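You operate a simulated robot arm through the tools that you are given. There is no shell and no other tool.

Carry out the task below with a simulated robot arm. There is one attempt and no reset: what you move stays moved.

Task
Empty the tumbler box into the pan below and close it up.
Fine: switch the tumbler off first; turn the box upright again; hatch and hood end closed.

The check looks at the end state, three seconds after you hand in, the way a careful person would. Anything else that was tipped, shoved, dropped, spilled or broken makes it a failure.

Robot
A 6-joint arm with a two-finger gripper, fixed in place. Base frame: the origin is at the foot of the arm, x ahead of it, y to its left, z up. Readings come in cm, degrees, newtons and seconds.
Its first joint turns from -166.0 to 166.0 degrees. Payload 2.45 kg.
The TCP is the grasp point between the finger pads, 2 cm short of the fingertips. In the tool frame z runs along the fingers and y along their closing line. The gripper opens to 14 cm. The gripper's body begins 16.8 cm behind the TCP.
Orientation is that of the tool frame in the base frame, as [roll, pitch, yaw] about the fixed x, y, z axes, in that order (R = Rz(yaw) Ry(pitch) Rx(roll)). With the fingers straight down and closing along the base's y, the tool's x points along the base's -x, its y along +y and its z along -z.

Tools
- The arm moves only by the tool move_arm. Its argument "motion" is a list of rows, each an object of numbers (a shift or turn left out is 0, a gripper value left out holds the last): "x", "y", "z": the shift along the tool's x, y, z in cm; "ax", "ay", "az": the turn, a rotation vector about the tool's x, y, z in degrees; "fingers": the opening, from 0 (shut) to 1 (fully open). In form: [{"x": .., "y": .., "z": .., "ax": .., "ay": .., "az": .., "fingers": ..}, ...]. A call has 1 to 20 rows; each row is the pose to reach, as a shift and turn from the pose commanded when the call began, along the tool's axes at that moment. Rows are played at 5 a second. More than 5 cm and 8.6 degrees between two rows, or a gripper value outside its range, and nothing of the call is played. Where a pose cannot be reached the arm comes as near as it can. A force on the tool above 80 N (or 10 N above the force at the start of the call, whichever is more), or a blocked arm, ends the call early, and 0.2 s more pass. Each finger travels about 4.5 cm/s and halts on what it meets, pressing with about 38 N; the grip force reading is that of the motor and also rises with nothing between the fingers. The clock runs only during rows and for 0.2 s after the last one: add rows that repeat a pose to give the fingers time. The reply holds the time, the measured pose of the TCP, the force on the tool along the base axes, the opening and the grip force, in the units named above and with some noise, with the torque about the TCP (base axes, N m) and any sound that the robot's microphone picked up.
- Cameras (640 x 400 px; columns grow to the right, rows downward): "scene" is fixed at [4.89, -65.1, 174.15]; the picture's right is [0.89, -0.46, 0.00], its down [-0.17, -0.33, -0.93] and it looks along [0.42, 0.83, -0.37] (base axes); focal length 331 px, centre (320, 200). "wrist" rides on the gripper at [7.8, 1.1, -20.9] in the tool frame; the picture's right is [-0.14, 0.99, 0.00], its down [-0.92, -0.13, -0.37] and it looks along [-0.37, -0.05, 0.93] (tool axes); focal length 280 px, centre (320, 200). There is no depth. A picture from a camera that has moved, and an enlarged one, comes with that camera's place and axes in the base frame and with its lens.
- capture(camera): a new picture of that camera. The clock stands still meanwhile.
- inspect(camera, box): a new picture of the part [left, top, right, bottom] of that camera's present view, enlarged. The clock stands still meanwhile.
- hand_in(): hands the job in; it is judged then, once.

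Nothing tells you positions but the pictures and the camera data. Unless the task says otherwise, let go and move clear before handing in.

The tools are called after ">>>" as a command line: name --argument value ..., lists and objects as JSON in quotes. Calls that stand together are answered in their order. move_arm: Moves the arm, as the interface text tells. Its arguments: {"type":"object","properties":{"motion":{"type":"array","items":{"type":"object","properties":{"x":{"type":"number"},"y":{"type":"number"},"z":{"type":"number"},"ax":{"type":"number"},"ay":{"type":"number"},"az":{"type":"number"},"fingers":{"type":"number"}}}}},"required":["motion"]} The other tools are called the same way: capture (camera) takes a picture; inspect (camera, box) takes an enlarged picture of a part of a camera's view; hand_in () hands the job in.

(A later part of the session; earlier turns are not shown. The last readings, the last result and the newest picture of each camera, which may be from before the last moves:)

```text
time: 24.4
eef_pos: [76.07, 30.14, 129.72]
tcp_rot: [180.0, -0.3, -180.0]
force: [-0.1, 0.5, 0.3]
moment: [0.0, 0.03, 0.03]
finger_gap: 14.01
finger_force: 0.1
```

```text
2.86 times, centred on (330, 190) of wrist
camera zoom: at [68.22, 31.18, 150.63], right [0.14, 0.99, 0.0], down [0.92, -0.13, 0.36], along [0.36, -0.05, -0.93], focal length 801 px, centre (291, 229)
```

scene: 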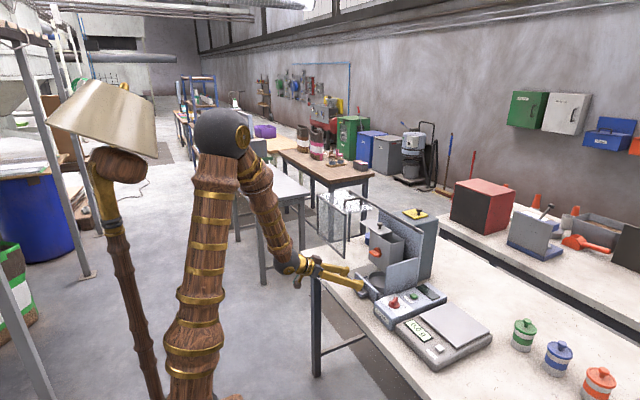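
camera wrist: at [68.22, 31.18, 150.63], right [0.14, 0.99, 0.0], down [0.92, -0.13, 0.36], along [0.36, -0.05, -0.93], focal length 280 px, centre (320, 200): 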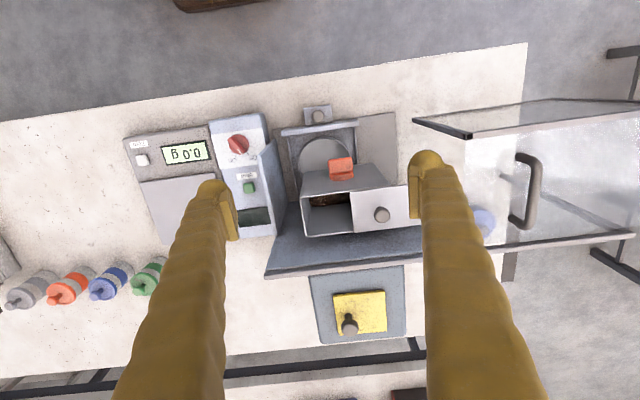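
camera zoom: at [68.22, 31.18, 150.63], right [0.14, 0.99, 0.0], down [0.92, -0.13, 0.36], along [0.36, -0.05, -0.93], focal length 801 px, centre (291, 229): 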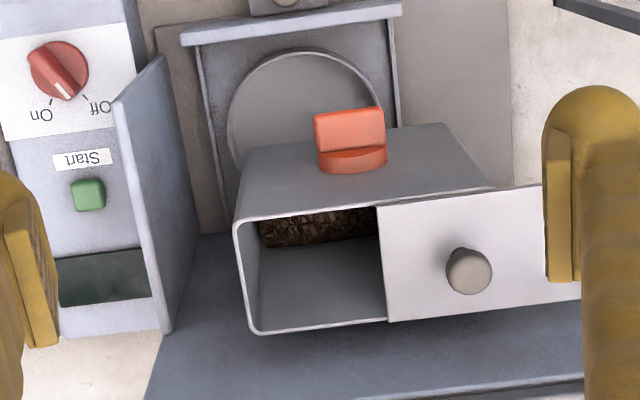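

The box holds brown granules, and the switch still reads Off. Next I'll bring the tool level in front of the orange tab at about (80, 33.1, 101.6).

>>> move_arm --motion '[{"x": 1.3, "y": 0.3, "z": 2.4, "ay": -8.2, "fingers": 0.4}, {"x": 2.6, "y": 0.6, "z": 4.8, "ay": -16.4}, {"x": 3.9, "y": 0.9, "z": 7.3, "ay": -24.6}, {"x": 5.1, "y": 1.1, "z": 9.7, "ay": -32.8}, {"x": 6.4, "y": 1.4, "z": 12.1, "ay": -41}, {"x": 7.7, "y": 1.7, "z": 14.5, "ay": -49.2}, {"x": 9, "y": 1.9, "z": 17, "ay": -57.4}, {"x": 10.2, "y": 2.2, "z": 19.4, "ay": -65.6}, {"x": 11.5, "y": 2.5, "z": 21.8, "ay": -73.8}, {"x": 12.7, "y": 2.7, "z": 24.3, "ay": -82}, {"x": 14, "y": 3, "z": 26.7, "ay": -90}, {"x": 14, "y": 3, "z": 26.7, "ay": -90}]'

>>> capture --camera "wrist"

>>> capture --camera "scene"

```text
time: 27.1
eef_pos: [63.93, 35.15, 103.44]
tcp_rot: [-178.9, 89.6, -179.0]
force: [0.2, -0.4, -0.1]
moment: [-0.03, 0.0, -0.04]
finger_gap: 5.6
finger_force: 0.1
out of reach, approached as far as the arm can: row 11, 12
```

```text
taken
camera wrist: at [42.9, 36.28, 95.74], right [0.0, 0.99, 0.14], down [-0.36, -0.13, 0.92], along [0.93, -0.05, 0.36], focal length 280 px, centre (320, 200)
```

wrist: 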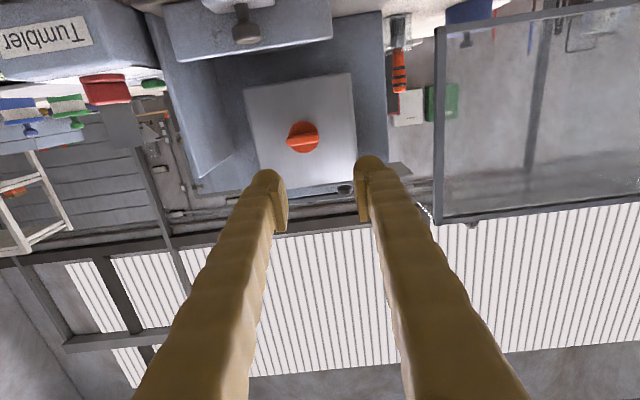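

```text
taken
```

scene: 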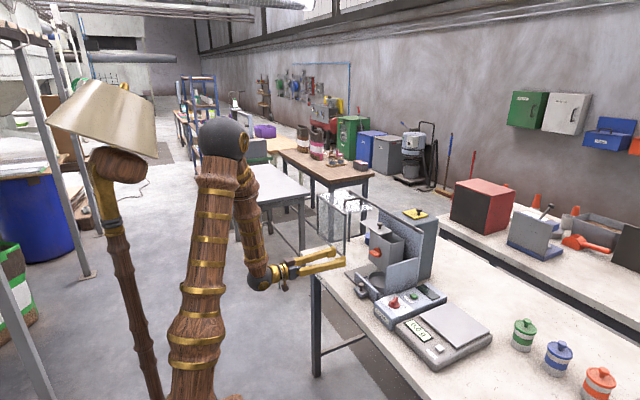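

The tool is level; the target was a bit too close to the base. I'll move forward to x≈70 and check where that puts me.

>>> move_arm --motion '[{"x": 0.5, "z": 3}, {"x": 1.0, "z": 6}, {"x": 1.4, "z": 8}, {"x": 1.4, "z": 8}]'

```text
time: 28.1
eef_pos: [71.92, 35.02, 102.11]
tcp_rot: [-168.1, 89.6, -168.1]
force: [0.6, 0.5, 0.3]
moment: [0.02, 0.0, -0.01]
finger_gap: 5.6
finger_force: 0.1
```

>>> move_arm --motion '[{"y": -0.5, "az": -8.2}, {"y": -1, "az": -16.4}, {"y": -1.5, "az": -24.6}, {"y": -1.9, "x": 0.5, "az": -32.8}, {"y": -1.9, "x": 0.5, "az": -41}, {"y": -1.9, "x": 0.5, "az": -49.2}, {"y": -1.9, "x": 0.5, "az": -57.4}, {"y": -1.9, "x": 0.5, "az": -65.6}, {"y": -1.9, "x": 0.5, "az": -73.8}, {"y": -1.9, "x": 0.5, "az": -82}, {"y": -1.9, "x": 0.5, "az": -90}, {"y": -1.9, "x": 0.5, "az": -90}]'

>>> capture --camera "wrist"

>>> inspect --camera "scene" --box '[250, 200, 450, 320]'

```text
time: 30.6
eef_pos: [71.97, 33.31, 101.62]
tcp_rot: [-90.2, -0.1, -90.0]
force: [-0.6, -0.5, -1.1]
moment: [-0.02, -0.02, -0.01]
finger_gap: 5.6
finger_force: 0.1
```

```text
taken
camera wrist: at [50.83, 25.57, 100.73], right [0.0, 0.14, -0.99], down [-0.37, 0.92, 0.13], along [0.93, 0.37, 0.05], focal length 280 px, centre (320, 200)
```

wrist: 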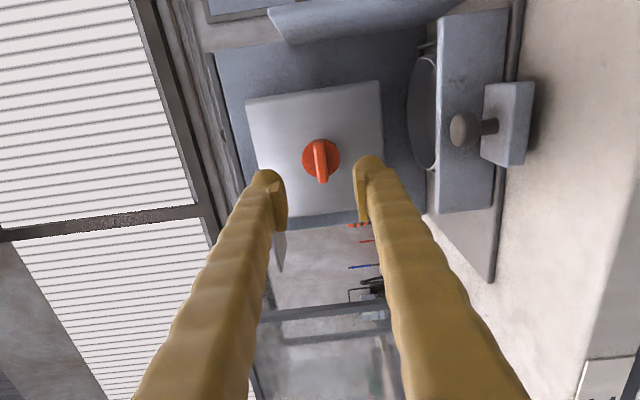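

```text
3.20 times, centred on (350, 260) of scene
camera zoom: at [4.89, -65.1, 174.15], right [0.89, -0.46, 0.0], down [-0.17, -0.33, -0.93], along [0.42, 0.83, -0.37], focal length 1059 px, centre (224, 8)
```

zoom: 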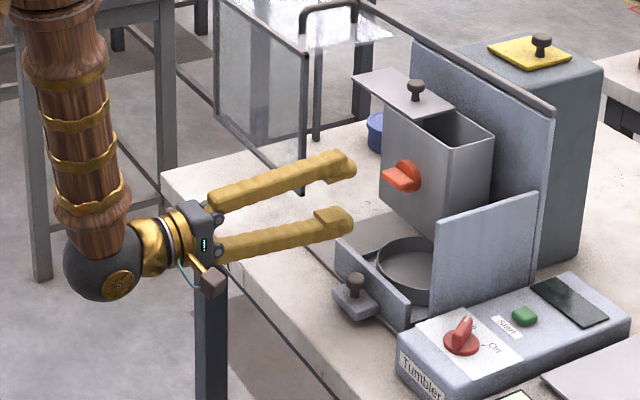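

The fingers now straddle the tab vertically. I'll advance to x≈80 and check before closing.

>>> move_arm --motion '[{"x": 0.2, "z": 2.5, "az": -2}, {"x": 0.3, "z": 5, "az": -2}, {"x": 0.3, "z": 7, "az": -2}, {"x": 0.3, "z": 8, "az": -2}, {"x": 0.3, "z": 8, "az": -2}]'

>>> inspect --camera "wrist" --box '[240, 80, 400, 240]'

>>> inspect --camera "scene" --box '[330, 210, 430, 290]'

```text
time: 31.9
eef_pos: [79.87, 33.05, 101.8]
tcp_rot: [-90.3, -2.0, -90.0]
force: [0.2, 0.7, 0.2]
moment: [0.01, 0.02, 0.0]
finger_gap: 5.59
finger_force: 0.0
```

```text
2.50 times, centred on (320, 160) of wrist
camera zoom: at [58.88, 25.21, 101.07], right [0.0, 0.1, -0.99], down [-0.37, 0.92, 0.1], along [0.93, 0.37, 0.03], focal length 701 px, centre (320, 300)
```

zoom: 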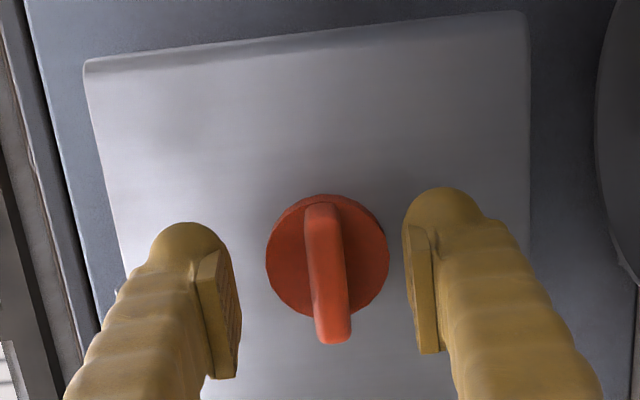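

```text
5.00 times, centred on (380, 250) of scene
camera zoom: at [4.89, -65.1, 174.15], right [0.89, -0.46, 0.0], down [-0.17, -0.33, -0.93], along [0.42, 0.83, -0.37], focal length 1654 px, centre (20, -50)
```

zoom: 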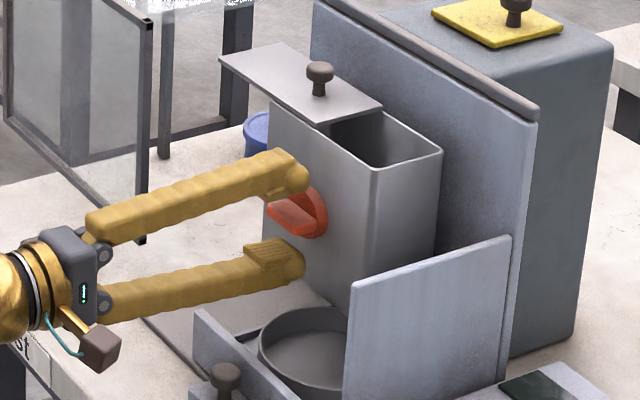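

>>> move_arm --motion '[{"y": 0.2, "fingers": 0.3}, {"y": 0.2, "fingers": 0.2}, {"y": 0.2, "fingers": 0.12}, {"y": 0.2, "fingers": 0.04}, {"y": 0.2, "fingers": 0.04}, {"y": 0.2, "fingers": 0.04}]'

>>> inspect --camera "wrist" --box '[240, 80, 400, 240]'

```text
time: 33.2
eef_pos: [79.96, 33.05, 101.53]
tcp_rot: [-90.2, -2.1, -89.9]
force: [-12.4, -0.4, -3.6]
moment: [0.03, 0.05, -0.05]
finger_gap: 3.52
finger_force: 44.8
```

```text
2.50 times, centred on (320, 160) of wrist
camera zoom: at [58.87, 25.19, 100.81], right [0.0, 0.1, -0.99], down [-0.37, 0.92, 0.1], along [0.93, 0.37, 0.03], focal length 701 px, centre (320, 300)
```

zoom: 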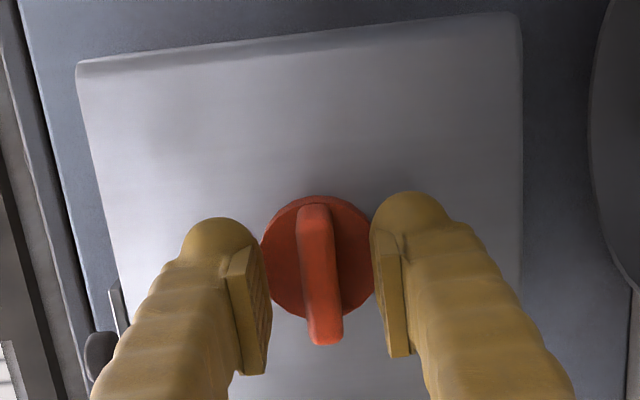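

The fingertips have met the disk rim rather than the tab. I'll open, back off 0.8 cm and close again.

>>> move_arm --motion '[{"fingers": 0.36}, {"fingers": 0.36}, {"z": -0.4}, {"z": -0.8}, {"z": -0.8, "fingers": 0.2}, {"z": -0.8, "fingers": 0.1}, {"z": -0.8, "fingers": 0.04}, {"z": -0.8, "fingers": 0.04}, {"z": -0.8, "fingers": 0.04}]'

>>> inspect --camera "wrist" --box '[240, 80, 400, 240]'

```text
time: 35.2
eef_pos: [78.97, 33.07, 101.43]
tcp_rot: [-90.2, -2.0, -90.0]
force: [-50.3, -0.8, 10.0]
moment: [-0.03, -0.29, -0.01]
finger_gap: 1.9
finger_force: 44.1
```

```text
2.50 times, centred on (320, 160) of wrist
camera zoom: at [57.93, 25.17, 100.79], right [0.0, 0.1, -0.99], down [-0.37, 0.92, 0.1], along [0.93, 0.37, 0.03], focal length 701 px, centre (320, 300)
```

zoom: 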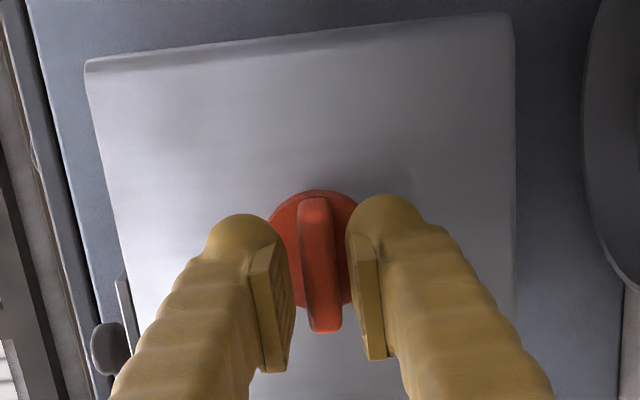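

>>> move_arm --motion '[{"z": -0.25}, {"z": -0.5}, {"z": -0.5}, {"z": -0.5}]'

```text
time: 36.2
eef_pos: [78.65, 32.98, 101.53]
tcp_rot: [-90.2, -2.0, -90.0]
force: [-11.8, -1.4, 1.9]
moment: [0.19, -0.07, -0.05]
finger_gap: 0.97
finger_force: 37.0
```

>>> inspect --camera "wrist" --box '[240, 80, 400, 240]'

>>> inspect --camera "scene" --box '[340, 220, 420, 280]'

```text
2.50 times, centred on (320, 160) of wrist
camera zoom: at [57.58, 25.2, 100.79], right [0.0, 0.1, -0.99], down [-0.37, 0.92, 0.1], along [0.93, 0.37, 0.03], focal length 701 px, centre (320, 300)
```

zoom: 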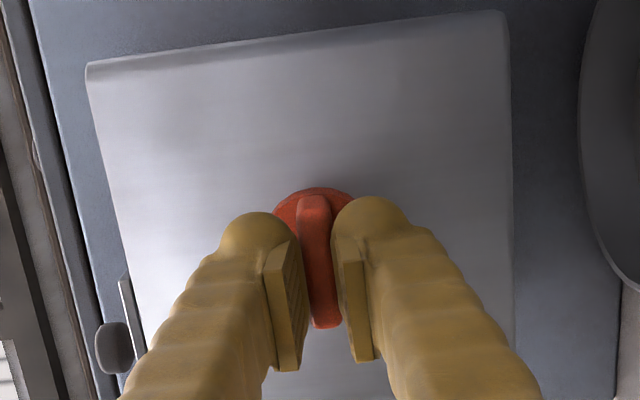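

```text
6.67 times, centred on (380, 250) of scene
camera zoom: at [4.89, -65.1, 174.15], right [0.89, -0.46, 0.0], down [-0.17, -0.33, -0.93], along [0.42, 0.83, -0.37], focal length 2206 px, centre (-80, -133)
```

zoom: 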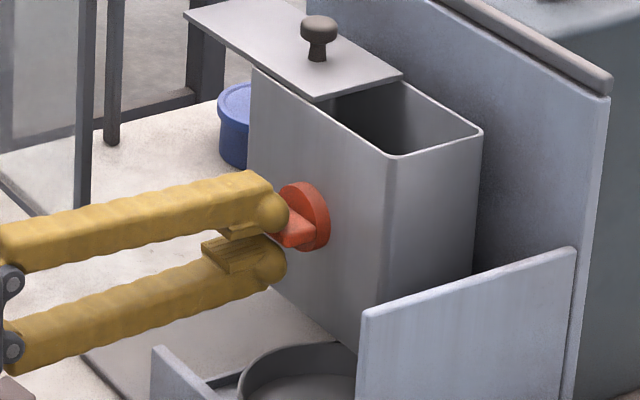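

The tips now hold the tab (gap 0.97). I'll test the turn with a first 20°, with the top going toward -y.

>>> move_arm --motion '[{"az": 4}, {"az": 8}, {"az": 12}, {"az": 16}, {"az": 20}, {"az": 20}]'

>>> inspect --camera "scene" --box '[330, 190, 430, 300]'

```text
time: 37.6
eef_pos: [78.51, 32.93, 101.53]
tcp_rot: [-90.2, 18.0, -90.1]
force: [-18.9, -9.5, 5.0]
moment: [0.04, -0.11, -0.15]
finger_gap: 0.91
finger_force: 36.3
```

```text
3.64 times, centred on (380, 245) of scene
camera zoom: at [4.89, -65.1, 174.15], right [0.89, -0.46, 0.0], down [-0.17, -0.33, -0.93], along [0.42, 0.83, -0.37], focal length 1203 px, centre (102, 36)
```

zoom: 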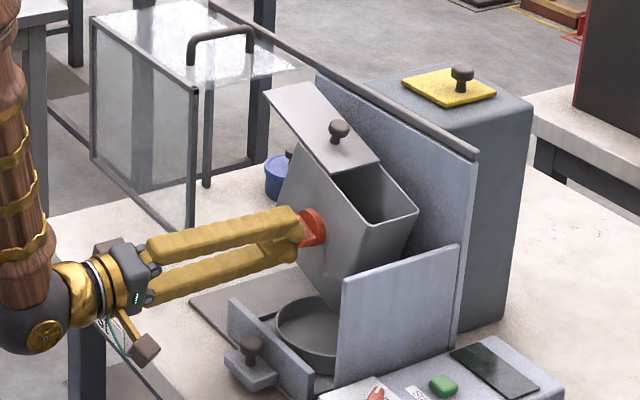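

The box turns with the tab and the hatch stays. I'll continue to about 60°.

>>> move_arm --motion '[{"az": 5}, {"az": 10}, {"az": 15}, {"az": 20}, {"az": 25}, {"az": 30}, {"az": 35}, {"az": 40}, {"az": 40}]'

>>> inspect --camera "scene" --box '[330, 190, 430, 300]'

>>> inspect --camera "wrist" --box '[200, 40, 440, 240]'

```text
time: 39.6
eef_pos: [78.54, 33.01, 101.52]
tcp_rot: [-90.4, 58.0, -90.3]
force: [-16.3, -6.8, 14.1]
moment: [0.01, -0.25, -0.14]
finger_gap: 0.79
finger_force: 36.2
```

```text
3.64 times, centred on (380, 245) of scene
camera zoom: at [4.89, -65.1, 174.15], right [0.89, -0.46, 0.0], down [-0.17, -0.33, -0.93], along [0.42, 0.83, -0.37], focal length 1203 px, centre (102, 36)
```

zoom: 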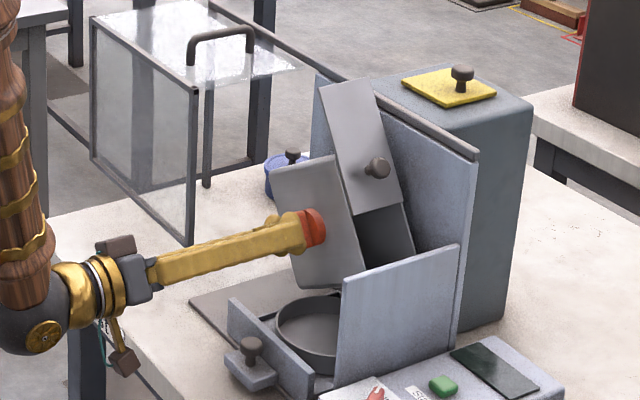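

```text
2.00 times, centred on (320, 140) of wrist
camera zoom: at [57.44, 29.82, 94.38], right [0.0, 0.91, -0.41], down [-0.37, 0.38, 0.85], along [0.93, 0.15, 0.33], focal length 561 px, centre (320, 320)
```

zoom: 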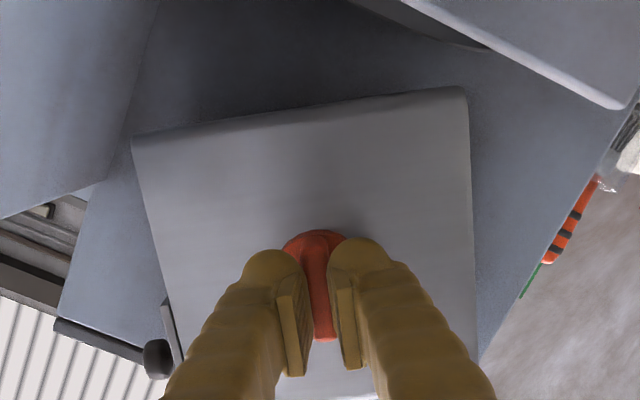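

The box is at 60° and the hatch still holds. Now I'll turn on through the pour to about 125° and hold there.

>>> move_arm --motion '[{"az": 6}, {"az": 13}, {"az": 20}, {"az": 27}, {"az": 34}, {"az": 41}, {"az": 48}, {"az": 55}, {"az": 60}, {"az": 65}, {"az": 65}, {"az": 65}, {"az": 65}, {"az": 65}]'

>>> inspect --camera "scene" --box '[330, 190, 430, 300]'

>>> inspect --camera "wrist" --box '[200, 0, 440, 240]'

```text
time: 41.5
eef_pos: [78.3, 33.2, 101.83]
tcp_rot: [118.3, 86.3, 116.6]
force: [-98.1, -18.6, 47.1]
moment: [-0.16, -1.28, -0.6]
finger_gap: 0.68
finger_force: 34.8
out of reach, approached as far as the arm can: row 6, 7, 8
stopped in row 8: the force on the tool passed its limit at 327 N (the readings are from after the stop); the commanded pose is now the measured one
```

```text
3.64 times, centred on (380, 245) of scene
camera zoom: at [4.89, -65.1, 174.15], right [0.89, -0.46, 0.0], down [-0.17, -0.33, -0.93], along [0.42, 0.83, -0.37], focal length 1203 px, centre (102, 36)
```

zoom: 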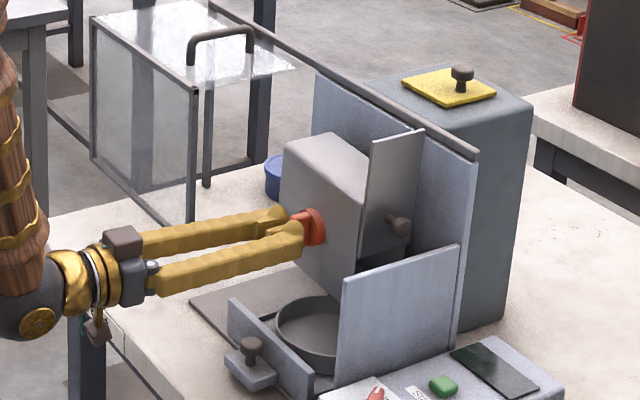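

```text
1.67 times, centred on (320, 120) of wrist
camera zoom: at [57.2, 35.25, 94.73], right [0.03, 0.98, 0.19], down [-0.35, -0.17, 0.92], along [0.94, -0.1, 0.33], focal length 467 px, centre (320, 333)
```

zoom: 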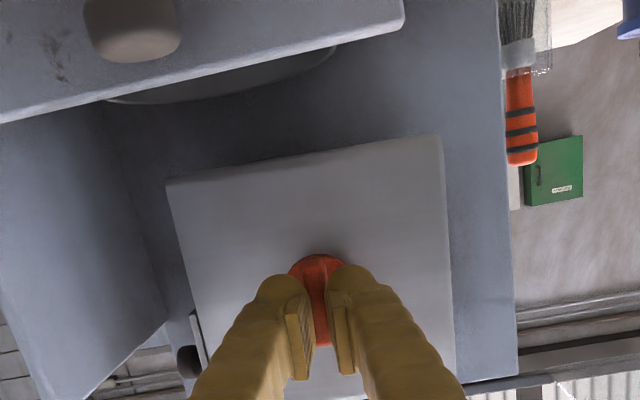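

The arm's last joint hit its limit near 94°, before any pouring; nothing seems spilled. First I'll ease the strain and straighten the tool. Then I'll turn the box back upright and regrip with the hand rolled the other way, which has room to turn further.

>>> move_arm --motion '[{"x": 0.1, "y": -0.1, "z": -0.1, "ax": -0.8, "ay": -0.8, "az": -2}, {"x": 0.2, "y": -0.15, "z": -0.1, "ax": -1.75, "ay": -1.7, "az": -4}, {"x": 0.2, "y": -0.15, "z": -0.1, "ax": -1.75, "ay": -1.7, "az": -4}]'

>>> inspect --camera "scene" --box '[350, 220, 420, 300]'

```text
time: 42.2
eef_pos: [78.58, 32.9, 101.35]
tcp_rot: [-106.3, 89.3, -106.2]
force: [-33.9, -6.0, 36.0]
moment: [-0.02, -0.64, -0.1]
finger_gap: 0.85
finger_force: 36.8
```

```text
5.00 times, centred on (385, 260) of scene
camera zoom: at [4.89, -65.1, 174.15], right [0.89, -0.46, 0.0], down [-0.17, -0.33, -0.93], along [0.42, 0.83, -0.37], focal length 1654 px, centre (-5, -100)
```

zoom: 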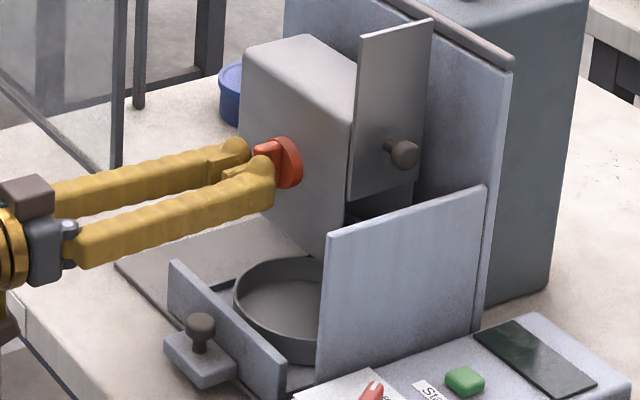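

Nothing has spilled. I'll turn the box back upright in small steps.

>>> move_arm --motion '[{"x": -0.15, "az": -7}, {"x": -0.15, "az": -14}, {"x": -0.15, "az": -21}, {"x": -0.15, "az": -28}, {"x": -0.15, "az": -35}, {"x": -0.15, "az": -42}, {"x": -0.15, "az": -49}, {"x": -0.15, "az": -56}, {"x": -0.15, "az": -63}, {"x": -0.15, "az": -70}, {"x": -0.15, "az": -77}, {"x": -0.15, "az": -84}, {"x": -0.15, "az": -91}, {"x": -0.15, "az": -91}]'

>>> inspect --camera "scene" --box '[330, 190, 430, 300]'

>>> inspect --camera "wrist" --box '[200, 40, 440, 240]'

```text
time: 44.9
eef_pos: [78.35, 32.97, 101.45]
tcp_rot: [-90.3, 4.8, -89.9]
force: [-21.3, -7.4, 10.2]
moment: [-0.15, -0.2, -0.11]
finger_gap: 0.74
finger_force: 35.1
stopped in row 13: the force on the tool passed its limit at 82 N (the readings are from after the stop); the commanded pose is now the measured one
```

```text
3.64 times, centred on (380, 245) of scene
camera zoom: at [4.89, -65.1, 174.15], right [0.89, -0.46, 0.0], down [-0.17, -0.33, -0.93], along [0.42, 0.83, -0.37], focal length 1203 px, centre (102, 36)
```

zoom: 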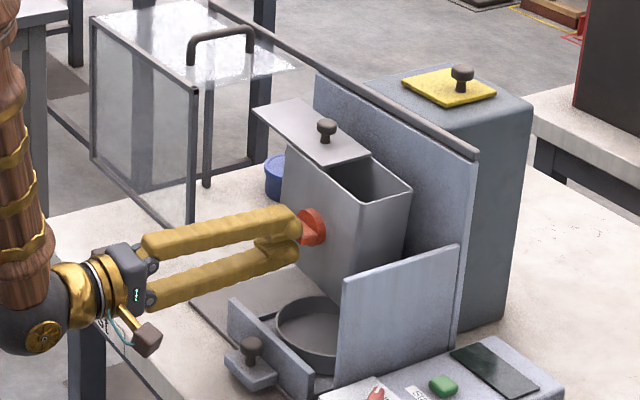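

```text
2.00 times, centred on (320, 140) of wrist
camera zoom: at [57.42, 25.3, 99.86], right [0.0, 0.22, -0.98], down [-0.37, 0.91, 0.21], along [0.93, 0.36, 0.08], focal length 561 px, centre (320, 320)
```

zoom: 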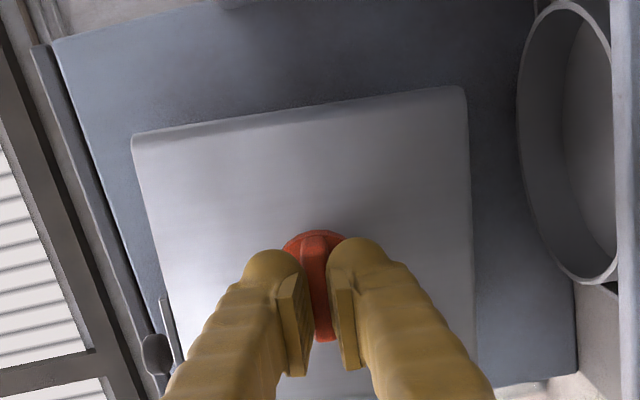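

>>> move_arm --motion '[{"x": 0, "z": 0.1, "az": -2}, {"z": 0.1, "az": -4}, {"z": 0.1, "az": -6}, {"z": 0.1, "az": -6}]'

>>> inspect --camera "wrist" --box '[200, 40, 440, 240]'

```text
time: 45.5
eef_pos: [78.48, 32.97, 101.51]
tcp_rot: [-90.3, 1.4, -89.9]
force: [-23.7, -5.5, 9.4]
moment: [-0.23, -0.17, -0.08]
finger_gap: 0.72
finger_force: 34.8
stopped in row 2: the force on the tool passed its limit at 84 N (the readings are from after the stop); the commanded pose is now the measured one
```

```text
2.00 times, centred on (320, 140) of wrist
camera zoom: at [57.41, 25.19, 100.32], right [-0.01, 0.16, -0.99], down [-0.37, 0.92, 0.15], along [0.93, 0.37, 0.06], focal length 561 px, centre (320, 320)
```

zoom: 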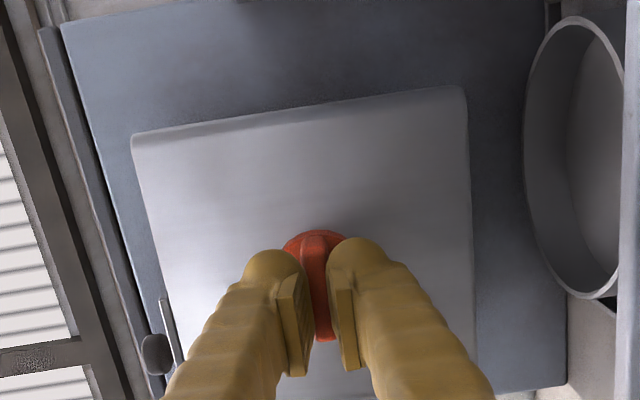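

>>> move_arm --motion '[{"az": -0.7}, {"az": -1.4}, {"az": -2.1}, {"az": -2.1}]'

>>> inspect --camera "wrist" --box '[200, 40, 440, 240]'

```text
time: 46.5
eef_pos: [78.43, 33.05, 101.52]
tcp_rot: [-90.5, -0.6, -89.9]
force: [-48.1, -18.1, 12.9]
moment: [0.05, -0.24, -0.36]
finger_gap: 0.66
finger_force: 34.9
```

```text
2.00 times, centred on (320, 140) of wrist
camera zoom: at [57.41, 25.17, 100.63], right [-0.01, 0.13, -0.99], down [-0.37, 0.92, 0.12], along [0.93, 0.37, 0.04], focal length 561 px, centre (320, 320)
```

zoom: 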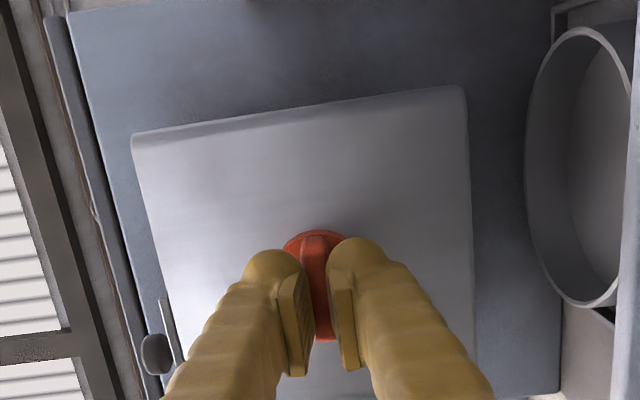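

The box is upright again (0.3°). The grip gap has been shrinking, so I'll check how deep the tips sit on the tab.

>>> inspect --camera "scene" --box '[360, 235, 400, 265]'

>>> inspect --camera "wrist" --box '[280, 120, 360, 180]'

```text
13.33 times, centred on (380, 250) of scene
camera zoom: at [4.89, -65.1, 174.15], right [0.89, -0.46, 0.0], down [-0.17, -0.33, -0.93], along [0.42, 0.83, -0.37], focal length 4412 px, centre (-480, -467)
```

zoom: 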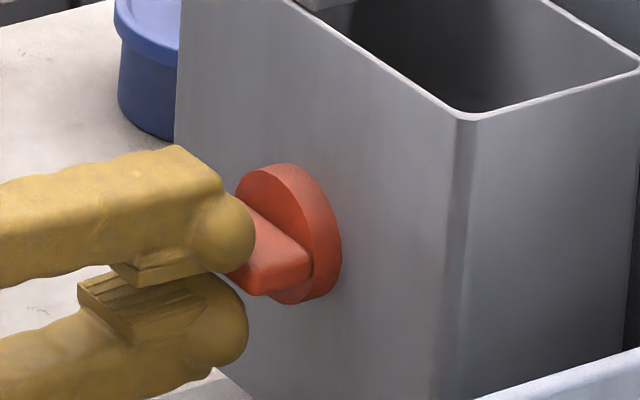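

```text
6.67 times, centred on (320, 150) of wrist
camera zoom: at [57.41, 25.17, 100.63], right [-0.01, 0.13, -0.99], down [-0.37, 0.92, 0.12], along [0.93, 0.37, 0.04], focal length 1869 px, centre (320, 533)
```

zoom: 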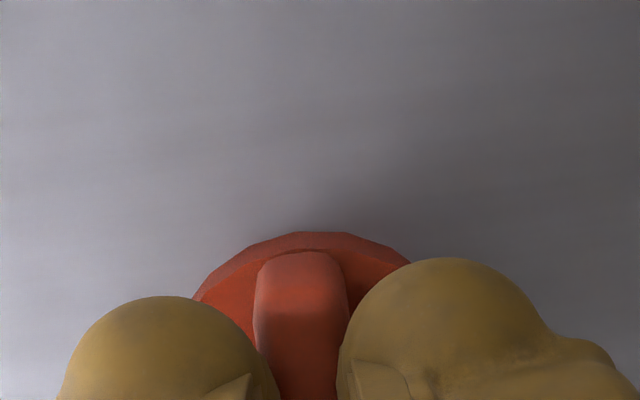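

The grip is on the outer part of the tab but it works. I'll release, back off, and roll the hand by -180° to regrip with room to turn the box further.

>>> move_arm --motion '[{"fingers": 0.36}, {"fingers": 0.36}, {"fingers": 0.36}, {"z": -2.5}, {"z": -5}, {"z": -7.5}, {"z": -7.5}]'

>>> move_arm --motion '[{"az": -8}, {"az": -16}, {"az": -24}, {"az": -32}, {"az": -40}, {"az": -48}, {"az": -56}, {"az": -64}, {"az": -72}, {"az": -80}, {"az": -88}, {"az": -90}]'

>>> capture --camera "wrist"

```text
time: 48.1
eef_pos: [71.16, 33.04, 101.48]
tcp_rot: [-90.3, -0.6, -89.9]
force: [-0.5, 0.0, 0.0]
moment: [-0.02, 0.04, -0.01]
finger_gap: 5.04
finger_force: 0.1
```

```text
time: 50.7
eef_pos: [71.09, 32.9, 101.51]
tcp_rot: [119.9, -89.3, 60.2]
force: [0.5, 0.7, 0.3]
moment: [0.02, -0.02, 0.01]
finger_gap: 5.0
finger_force: 0.0
```

```text
taken
camera wrist: at [50.04, 31.99, 109.45], right [0.0, -0.99, -0.13], down [-0.37, 0.12, -0.92], along [0.93, 0.05, -0.37], focal length 280 px, centre (320, 200)
```

wrist: 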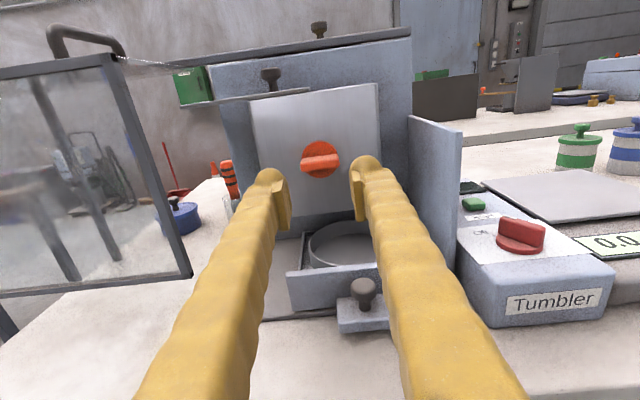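

This upright view confirms everything is in order. I'll check the pan area and roll the remaining 90°.

>>> inspect --camera "wrist" --box '[230, 50, 470, 340]'

>>> move_arm --motion '[{"az": -8}, {"az": -16}, {"az": -24}, {"az": -32}, {"az": -40}, {"az": -48}, {"az": -56}, {"az": -64}, {"az": -72}, {"az": -80}, {"az": -88}, {"az": -90}, {"az": -90}]'

>>> capture --camera "wrist"

```text
1.38 times, centred on (350, 195) of wrist
camera zoom: at [50.04, 31.99, 109.45], right [0.0, -0.99, -0.13], down [-0.37, 0.12, -0.92], along [0.93, 0.05, -0.37], focal length 387 px, centre (279, 207)
```

zoom: 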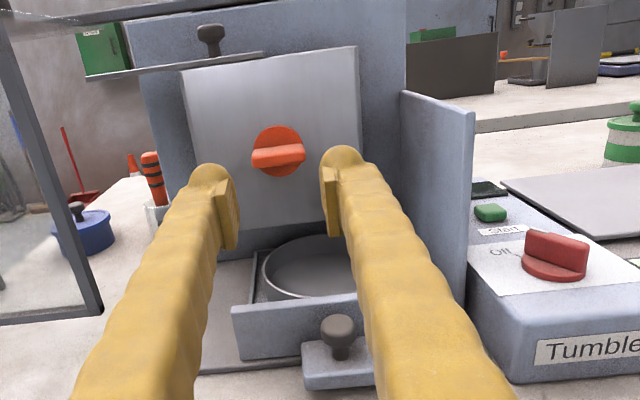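

```text
time: 53.5
eef_pos: [70.95, 33.01, 101.37]
tcp_rot: [90.4, 0.5, 90.1]
force: [0.0, 0.0, 0.1]
moment: [-0.01, -0.02, 0.0]
finger_gap: 5.03
finger_force: 0.0
```

```text
taken
camera wrist: at [49.99, 40.82, 102.63], right [0.01, -0.13, 0.99], down [-0.37, -0.92, -0.12], along [0.93, -0.36, -0.05], focal length 280 px, centre (320, 200)
```

wrist: 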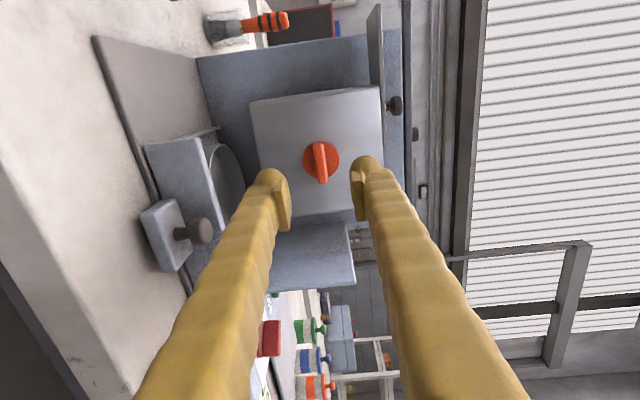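

The hand has rolled fully (closing line vertical again) and the box is still upright. I'll advance and grip the tab.

>>> move_arm --motion '[{"x": 0.15, "y": 0.1, "z": 2.5}, {"x": 0.15, "y": 0.1, "z": 5}, {"x": 0.15, "y": 0.1, "z": 7}, {"x": 0.15, "y": 0.1, "z": 7.7}, {"x": 0.15, "y": 0.1, "z": 7.7, "fingers": 0.2}, {"x": 0.15, "y": 0.1, "z": 7.7, "fingers": 0.1}, {"x": 0.15, "y": 0.1, "z": 7.7, "fingers": 0.04}, {"x": 0.15, "y": 0.1, "z": 7.7, "fingers": 0.04}, {"x": 0.15, "y": 0.1, "z": 7.7, "fingers": 0.04}]'

>>> inspect --camera "wrist" --box '[240, 80, 400, 240]'

>>> inspect --camera "scene" --box '[350, 230, 410, 270]'

```text
time: 55.5
eef_pos: [78.69, 33.08, 101.5]
tcp_rot: [90.4, 0.6, 90.2]
force: [-43.9, -0.6, -7.6]
moment: [0.02, 0.05, -0.03]
finger_gap: 1.0
finger_force: 37.1
```

```text
2.50 times, centred on (320, 160) of wrist
camera zoom: at [57.63, 40.89, 102.69], right [0.01, -0.13, 0.99], down [-0.37, -0.92, -0.12], along [0.93, -0.36, -0.05], focal length 701 px, centre (320, 300)
```

zoom: 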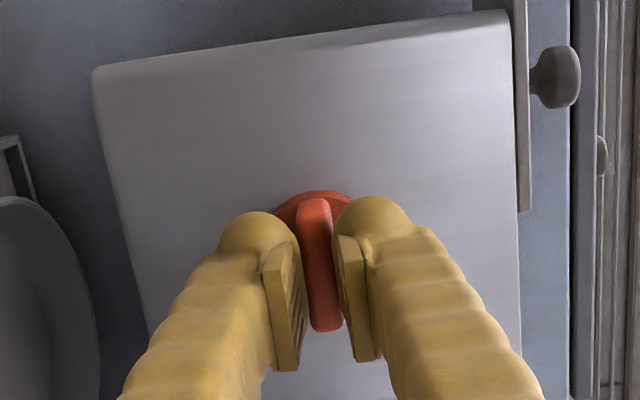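

```text
10.00 times, centred on (380, 250) of scene
camera zoom: at [4.89, -65.1, 174.15], right [0.89, -0.46, 0.0], down [-0.17, -0.33, -0.93], along [0.42, 0.83, -0.37], focal length 3309 px, centre (-280, -300)
```

zoom: 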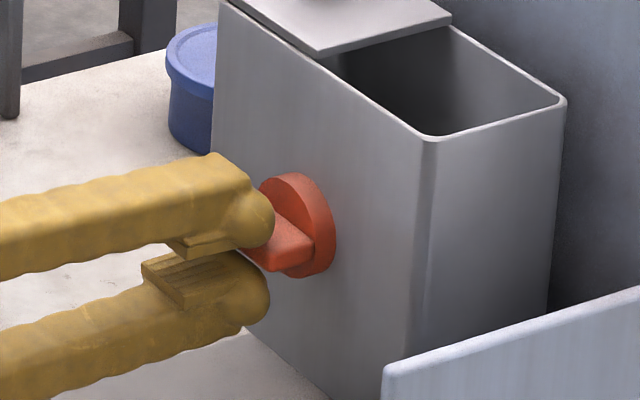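

>>> move_arm --motion '[{"z": -0.1}, {"z": -0.1, "az": 2}, {"z": -0.1, "az": 5}, {"z": -0.1, "az": 10}, {"z": -0.1, "az": 15}, {"z": -0.1, "az": 20}, {"z": -0.1, "az": 20}]'

```text
time: 57.1
eef_pos: [78.61, 33.09, 101.59]
tcp_rot: [90.4, -19.6, 89.9]
force: [-15.9, -16.2, -5.1]
moment: [-0.03, 0.07, -0.27]
finger_gap: 0.89
finger_force: 37.0
```

>>> move_arm --motion '[{"x": 0, "az": 5}, {"az": 10}, {"az": 15}, {"az": 20}, {"az": 25}, {"az": 30}, {"az": 35}, {"az": 40}, {"az": 45}, {"az": 45}]'

>>> inspect --camera "wrist" --box '[200, 40, 440, 240]'

>>> inspect --camera "scene" --box '[330, 190, 430, 300]'

```text
time: 59.3
eef_pos: [78.52, 33.1, 101.69]
tcp_rot: [90.7, -64.5, 89.2]
force: [-8.4, -45.9, 17.7]
moment: [-0.07, -0.27, -0.71]
finger_gap: 0.88
finger_force: 36.8
```

```text
2.00 times, centred on (320, 140) of wrist
camera zoom: at [57.58, 35.48, 109.24], right [0.0, -0.95, 0.3], down [-0.37, -0.28, -0.88], along [0.93, -0.11, -0.36], focal length 561 px, centre (320, 320)
```

zoom: 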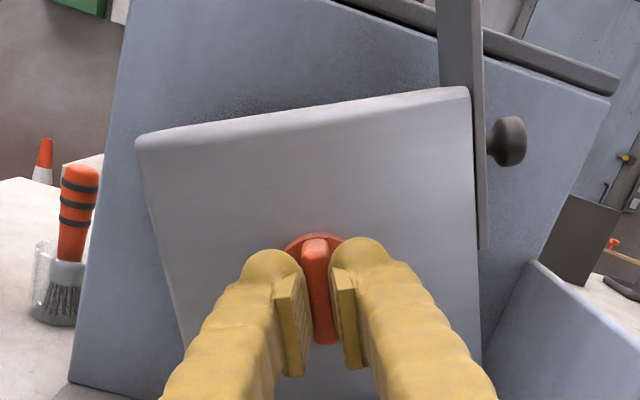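

```text
3.64 times, centred on (380, 245) of scene
camera zoom: at [4.89, -65.1, 174.15], right [0.89, -0.46, 0.0], down [-0.17, -0.33, -0.93], along [0.42, 0.83, -0.37], focal length 1203 px, centre (102, 36)
```

zoom: 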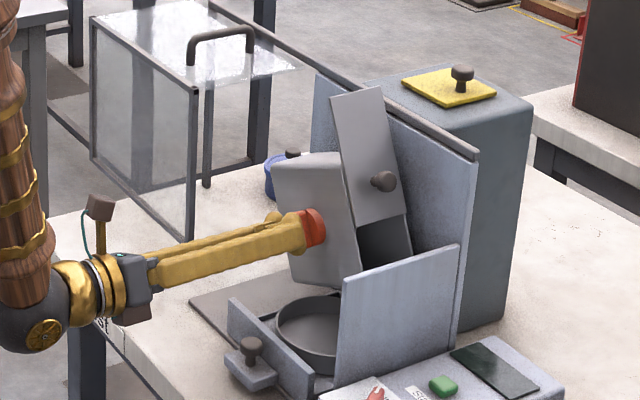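

At 65° the grip is good. Now the pour: on to about 125°, then hold.

>>> move_arm --motion '[{"y": 0.2, "az": 5}, {"y": 0.2, "az": 11}, {"y": 0.2, "az": 18}, {"y": 0.2, "az": 25}, {"y": 0.2, "az": 32}, {"y": 0.2, "az": 39}, {"y": 0.2, "az": 46}, {"y": 0.2, "az": 53}, {"y": 0.2, "az": 58}, {"y": 0.2, "az": 58}, {"y": 0.2, "az": 58}, {"y": 0.2, "az": 58}]'

>>> inspect --camera "wrist" --box '[160, 0, 480, 240]'

>>> inspect --camera "scene" --box '[330, 190, 430, 300]'

```text
time: 61.9
eef_pos: [78.62, 33.05, 101.58]
tcp_rot: [-90.7, -57.6, -89.3]
force: [-54.1, -3.7, -0.8]
moment: [0.01, -0.11, -0.14]
finger_gap: 0.84
finger_force: 36.0
```

```text
1.67 times, centred on (320, 120) of wrist
camera zoom: at [57.56, 27.82, 107.76], right [0.0, -0.76, -0.65], down [-0.37, 0.6, -0.71], along [0.93, 0.24, -0.29], focal length 467 px, centre (320, 333)
```

zoom: 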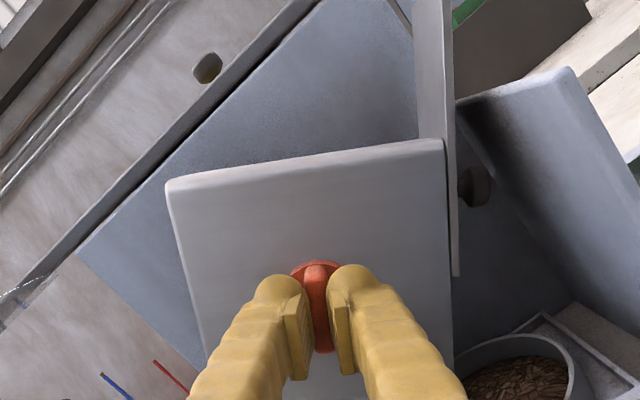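

```text
3.64 times, centred on (380, 245) of scene
camera zoom: at [4.89, -65.1, 174.15], right [0.89, -0.46, 0.0], down [-0.17, -0.33, -0.93], along [0.42, 0.83, -0.37], focal length 1203 px, centre (102, 36)
```

zoom: 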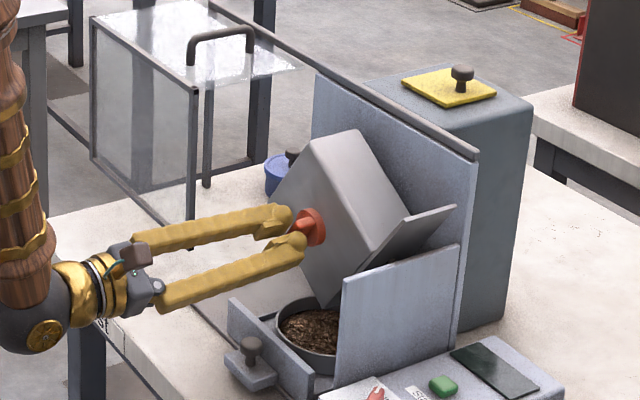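

The granules are in the pan. I'll tilt a little further (to about 130°) and hold to let the rest drop.

>>> move_arm --motion '[{"z": -0.05, "az": 3}, {"z": -0.05, "az": 6}, {"z": -0.05, "az": 9}, {"z": -0.05, "az": 9}, {"z": -0.05, "az": 9}, {"z": -0.05, "az": 9}, {"z": -0.05, "az": 9}, {"z": -0.05, "az": 9}]'

>>> inspect --camera "wrist" --box '[160, 0, 640, 400]'

>>> inspect --camera "scene" --box '[350, 210, 430, 300]'

```text
time: 63.7
eef_pos: [78.57, 33.0, 101.69]
tcp_rot: [-90.7, -48.5, -89.5]
force: [-28.8, 5.4, -18.6]
moment: [0.04, 0.29, 0.01]
finger_gap: 0.82
finger_force: 35.7
```

```text
1.00 times, centred on (400, 200) of wrist (not enlarged: the box is as wide or as high as the picture)
camera zoom: at [57.55, 26.93, 106.89], right [0.0, -0.65, -0.76], down [-0.37, 0.7, -0.6], along [0.93, 0.28, -0.25], focal length 280 px, centre (240, 200)
```

zoom: 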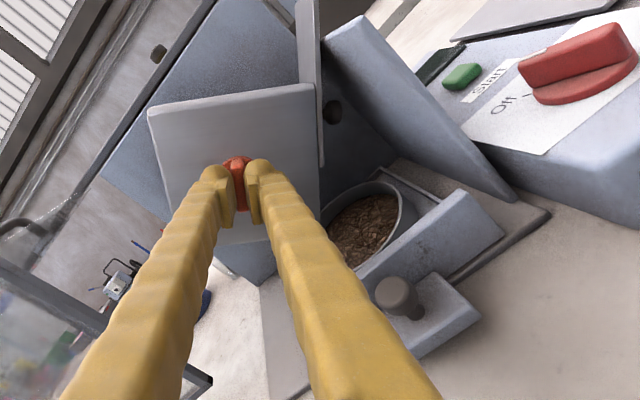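

```text
4.44 times, centred on (390, 255) of scene
camera zoom: at [4.89, -65.1, 174.15], right [0.89, -0.46, 0.0], down [-0.17, -0.33, -0.93], along [0.42, 0.83, -0.37], focal length 1471 px, centre (9, -44)
```

zoom: 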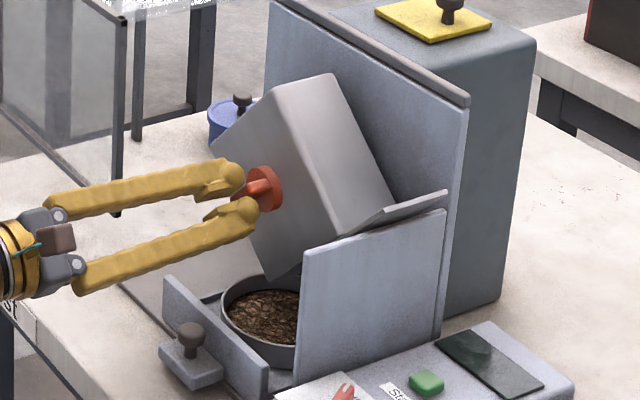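

The hatch just clears the side panel, so I'll stop here. Now I'll turn the box back upright.

>>> move_arm --motion '[{"az": -6}, {"az": -12}, {"az": -18}, {"az": -24}, {"az": -30}, {"az": -36}, {"az": -42}, {"az": -48}, {"az": -54}, {"az": -60}, {"az": -66}, {"az": -66}]'

```text
time: 66.3
eef_pos: [78.44, 32.91, 101.67]
tcp_rot: [90.7, -65.4, 89.5]
force: [-25.9, 29.9, -2.6]
moment: [0.0, -0.02, 0.49]
finger_gap: 0.8
finger_force: 36.1
```

>>> move_arm --motion '[{"y": -0.15, "z": 0.05, "az": -6}, {"y": -0.15, "z": 0.05, "az": -12}, {"y": -0.15, "z": 0.05, "az": -18}, {"y": -0.15, "z": 0.05, "az": -24}, {"y": -0.15, "z": 0.05, "az": -30}, {"y": -0.15, "z": 0.05, "az": -36}, {"y": -0.15, "z": 0.05, "az": -42}, {"y": -0.15, "z": 0.05, "az": -48}, {"y": -0.15, "z": 0.05, "az": -54}, {"y": -0.15, "z": 0.05, "az": -60}, {"y": -0.15, "z": 0.05, "az": -65}, {"y": -0.15, "z": 0.05, "az": -65}]'

>>> inspect --camera "wrist" --box '[200, 40, 440, 240]'

>>> inspect --camera "scene" --box '[330, 190, 430, 300]'

```text
time: 68.9
eef_pos: [78.53, 33.05, 101.5]
tcp_rot: [90.3, -0.4, 90.1]
force: [-56.3, 12.7, -8.3]
moment: [-0.11, 0.13, 0.24]
finger_gap: 0.74
finger_force: 35.8
```

```text
2.00 times, centred on (320, 140) of wrist
camera zoom: at [57.47, 40.91, 102.8], right [0.01, -0.14, 0.99], down [-0.37, -0.92, -0.13], along [0.93, -0.36, -0.06], focal length 561 px, centre (320, 320)
```

zoom: 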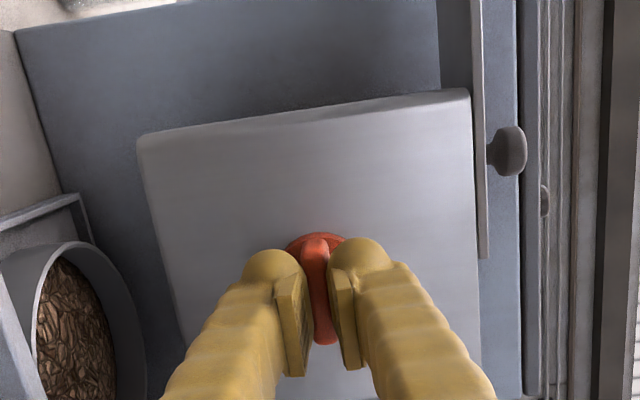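

```text
3.64 times, centred on (380, 245) of scene
camera zoom: at [4.89, -65.1, 174.15], right [0.89, -0.46, 0.0], down [-0.17, -0.33, -0.93], along [0.42, 0.83, -0.37], focal length 1203 px, centre (102, 36)
```

zoom: 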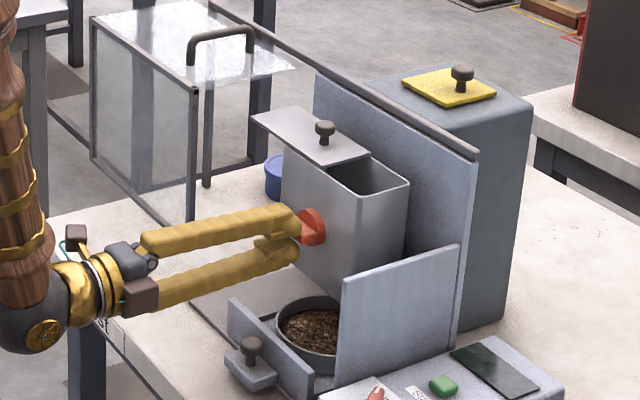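

The box is upright (within half a degree) and the granules sit in the pan. I'll release the tab, back off and roll the hand back.

>>> move_arm --motion '[{"fingers": 0.36}, {"fingers": 0.36}, {"fingers": 0.36}, {"z": -2.5}, {"z": -5}, {"z": -7.5}, {"z": -7.5}]'

>>> inspect --camera "wrist" --box '[120, 0, 440, 260]'

>>> move_arm --motion '[{"az": 8}, {"az": 16}, {"az": 24}, {"az": 32}, {"az": 40}, {"az": 48}, {"az": 56}, {"az": 64}, {"az": 72}, {"az": 80}, {"az": 88}, {"az": 90}]'

>>> capture --camera "wrist"

>>> inspect --camera "wrist" --box '[230, 70, 470, 350]'

```text
time: 70.5
eef_pos: [71.03, 33.09, 101.7]
tcp_rot: [90.4, -0.5, 90.0]
force: [0.7, 0.0, 0.4]
moment: [-0.01, -0.01, 0.0]
finger_gap: 5.03
finger_force: 0.0
```

```text
1.54 times, centred on (280, 130) of wrist
camera zoom: at [50.01, 40.88, 102.91], right [0.01, -0.15, 0.99], down [-0.37, -0.92, -0.13], along [0.93, -0.36, -0.06], focal length 431 px, centre (382, 308)
```

zoom: 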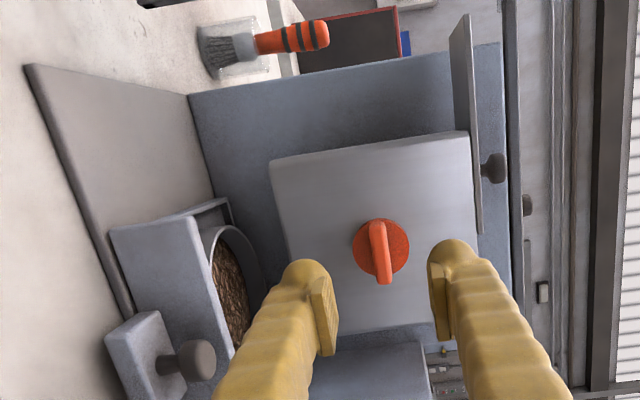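

```text
time: 73.1
eef_pos: [71.04, 33.25, 101.64]
tcp_rot: [-123.3, -89.3, -56.7]
force: [-0.2, -0.2, -0.2]
moment: [-0.04, -0.01, 0.0]
finger_gap: 5.03
finger_force: 0.0
```

```text
taken
camera wrist: at [50.09, 32.0, 109.57], right [0.0, -0.99, -0.15], down [-0.37, 0.14, -0.92], along [0.93, 0.06, -0.37], focal length 280 px, centre (320, 200)
```

wrist: 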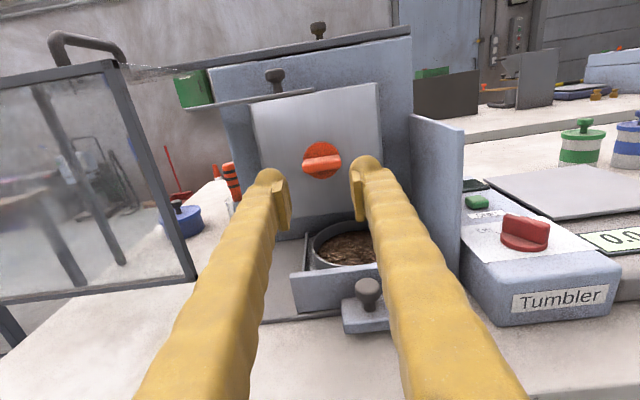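

```text
1.43 times, centred on (350, 210) of wrist
camera zoom: at [50.09, 32.0, 109.57], right [0.0, -0.99, -0.15], down [-0.37, 0.14, -0.92], along [0.93, 0.06, -0.37], focal length 401 px, centre (277, 186)
```

zoom: 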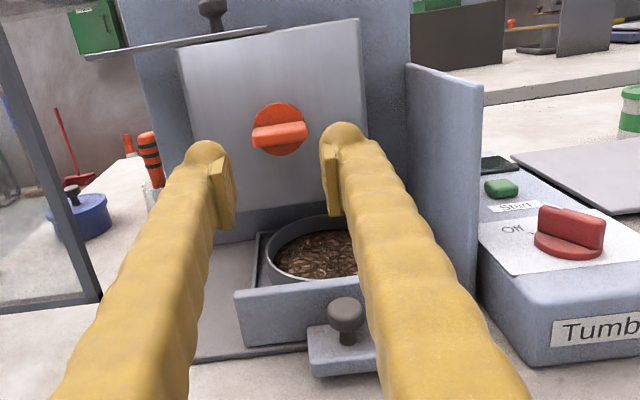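

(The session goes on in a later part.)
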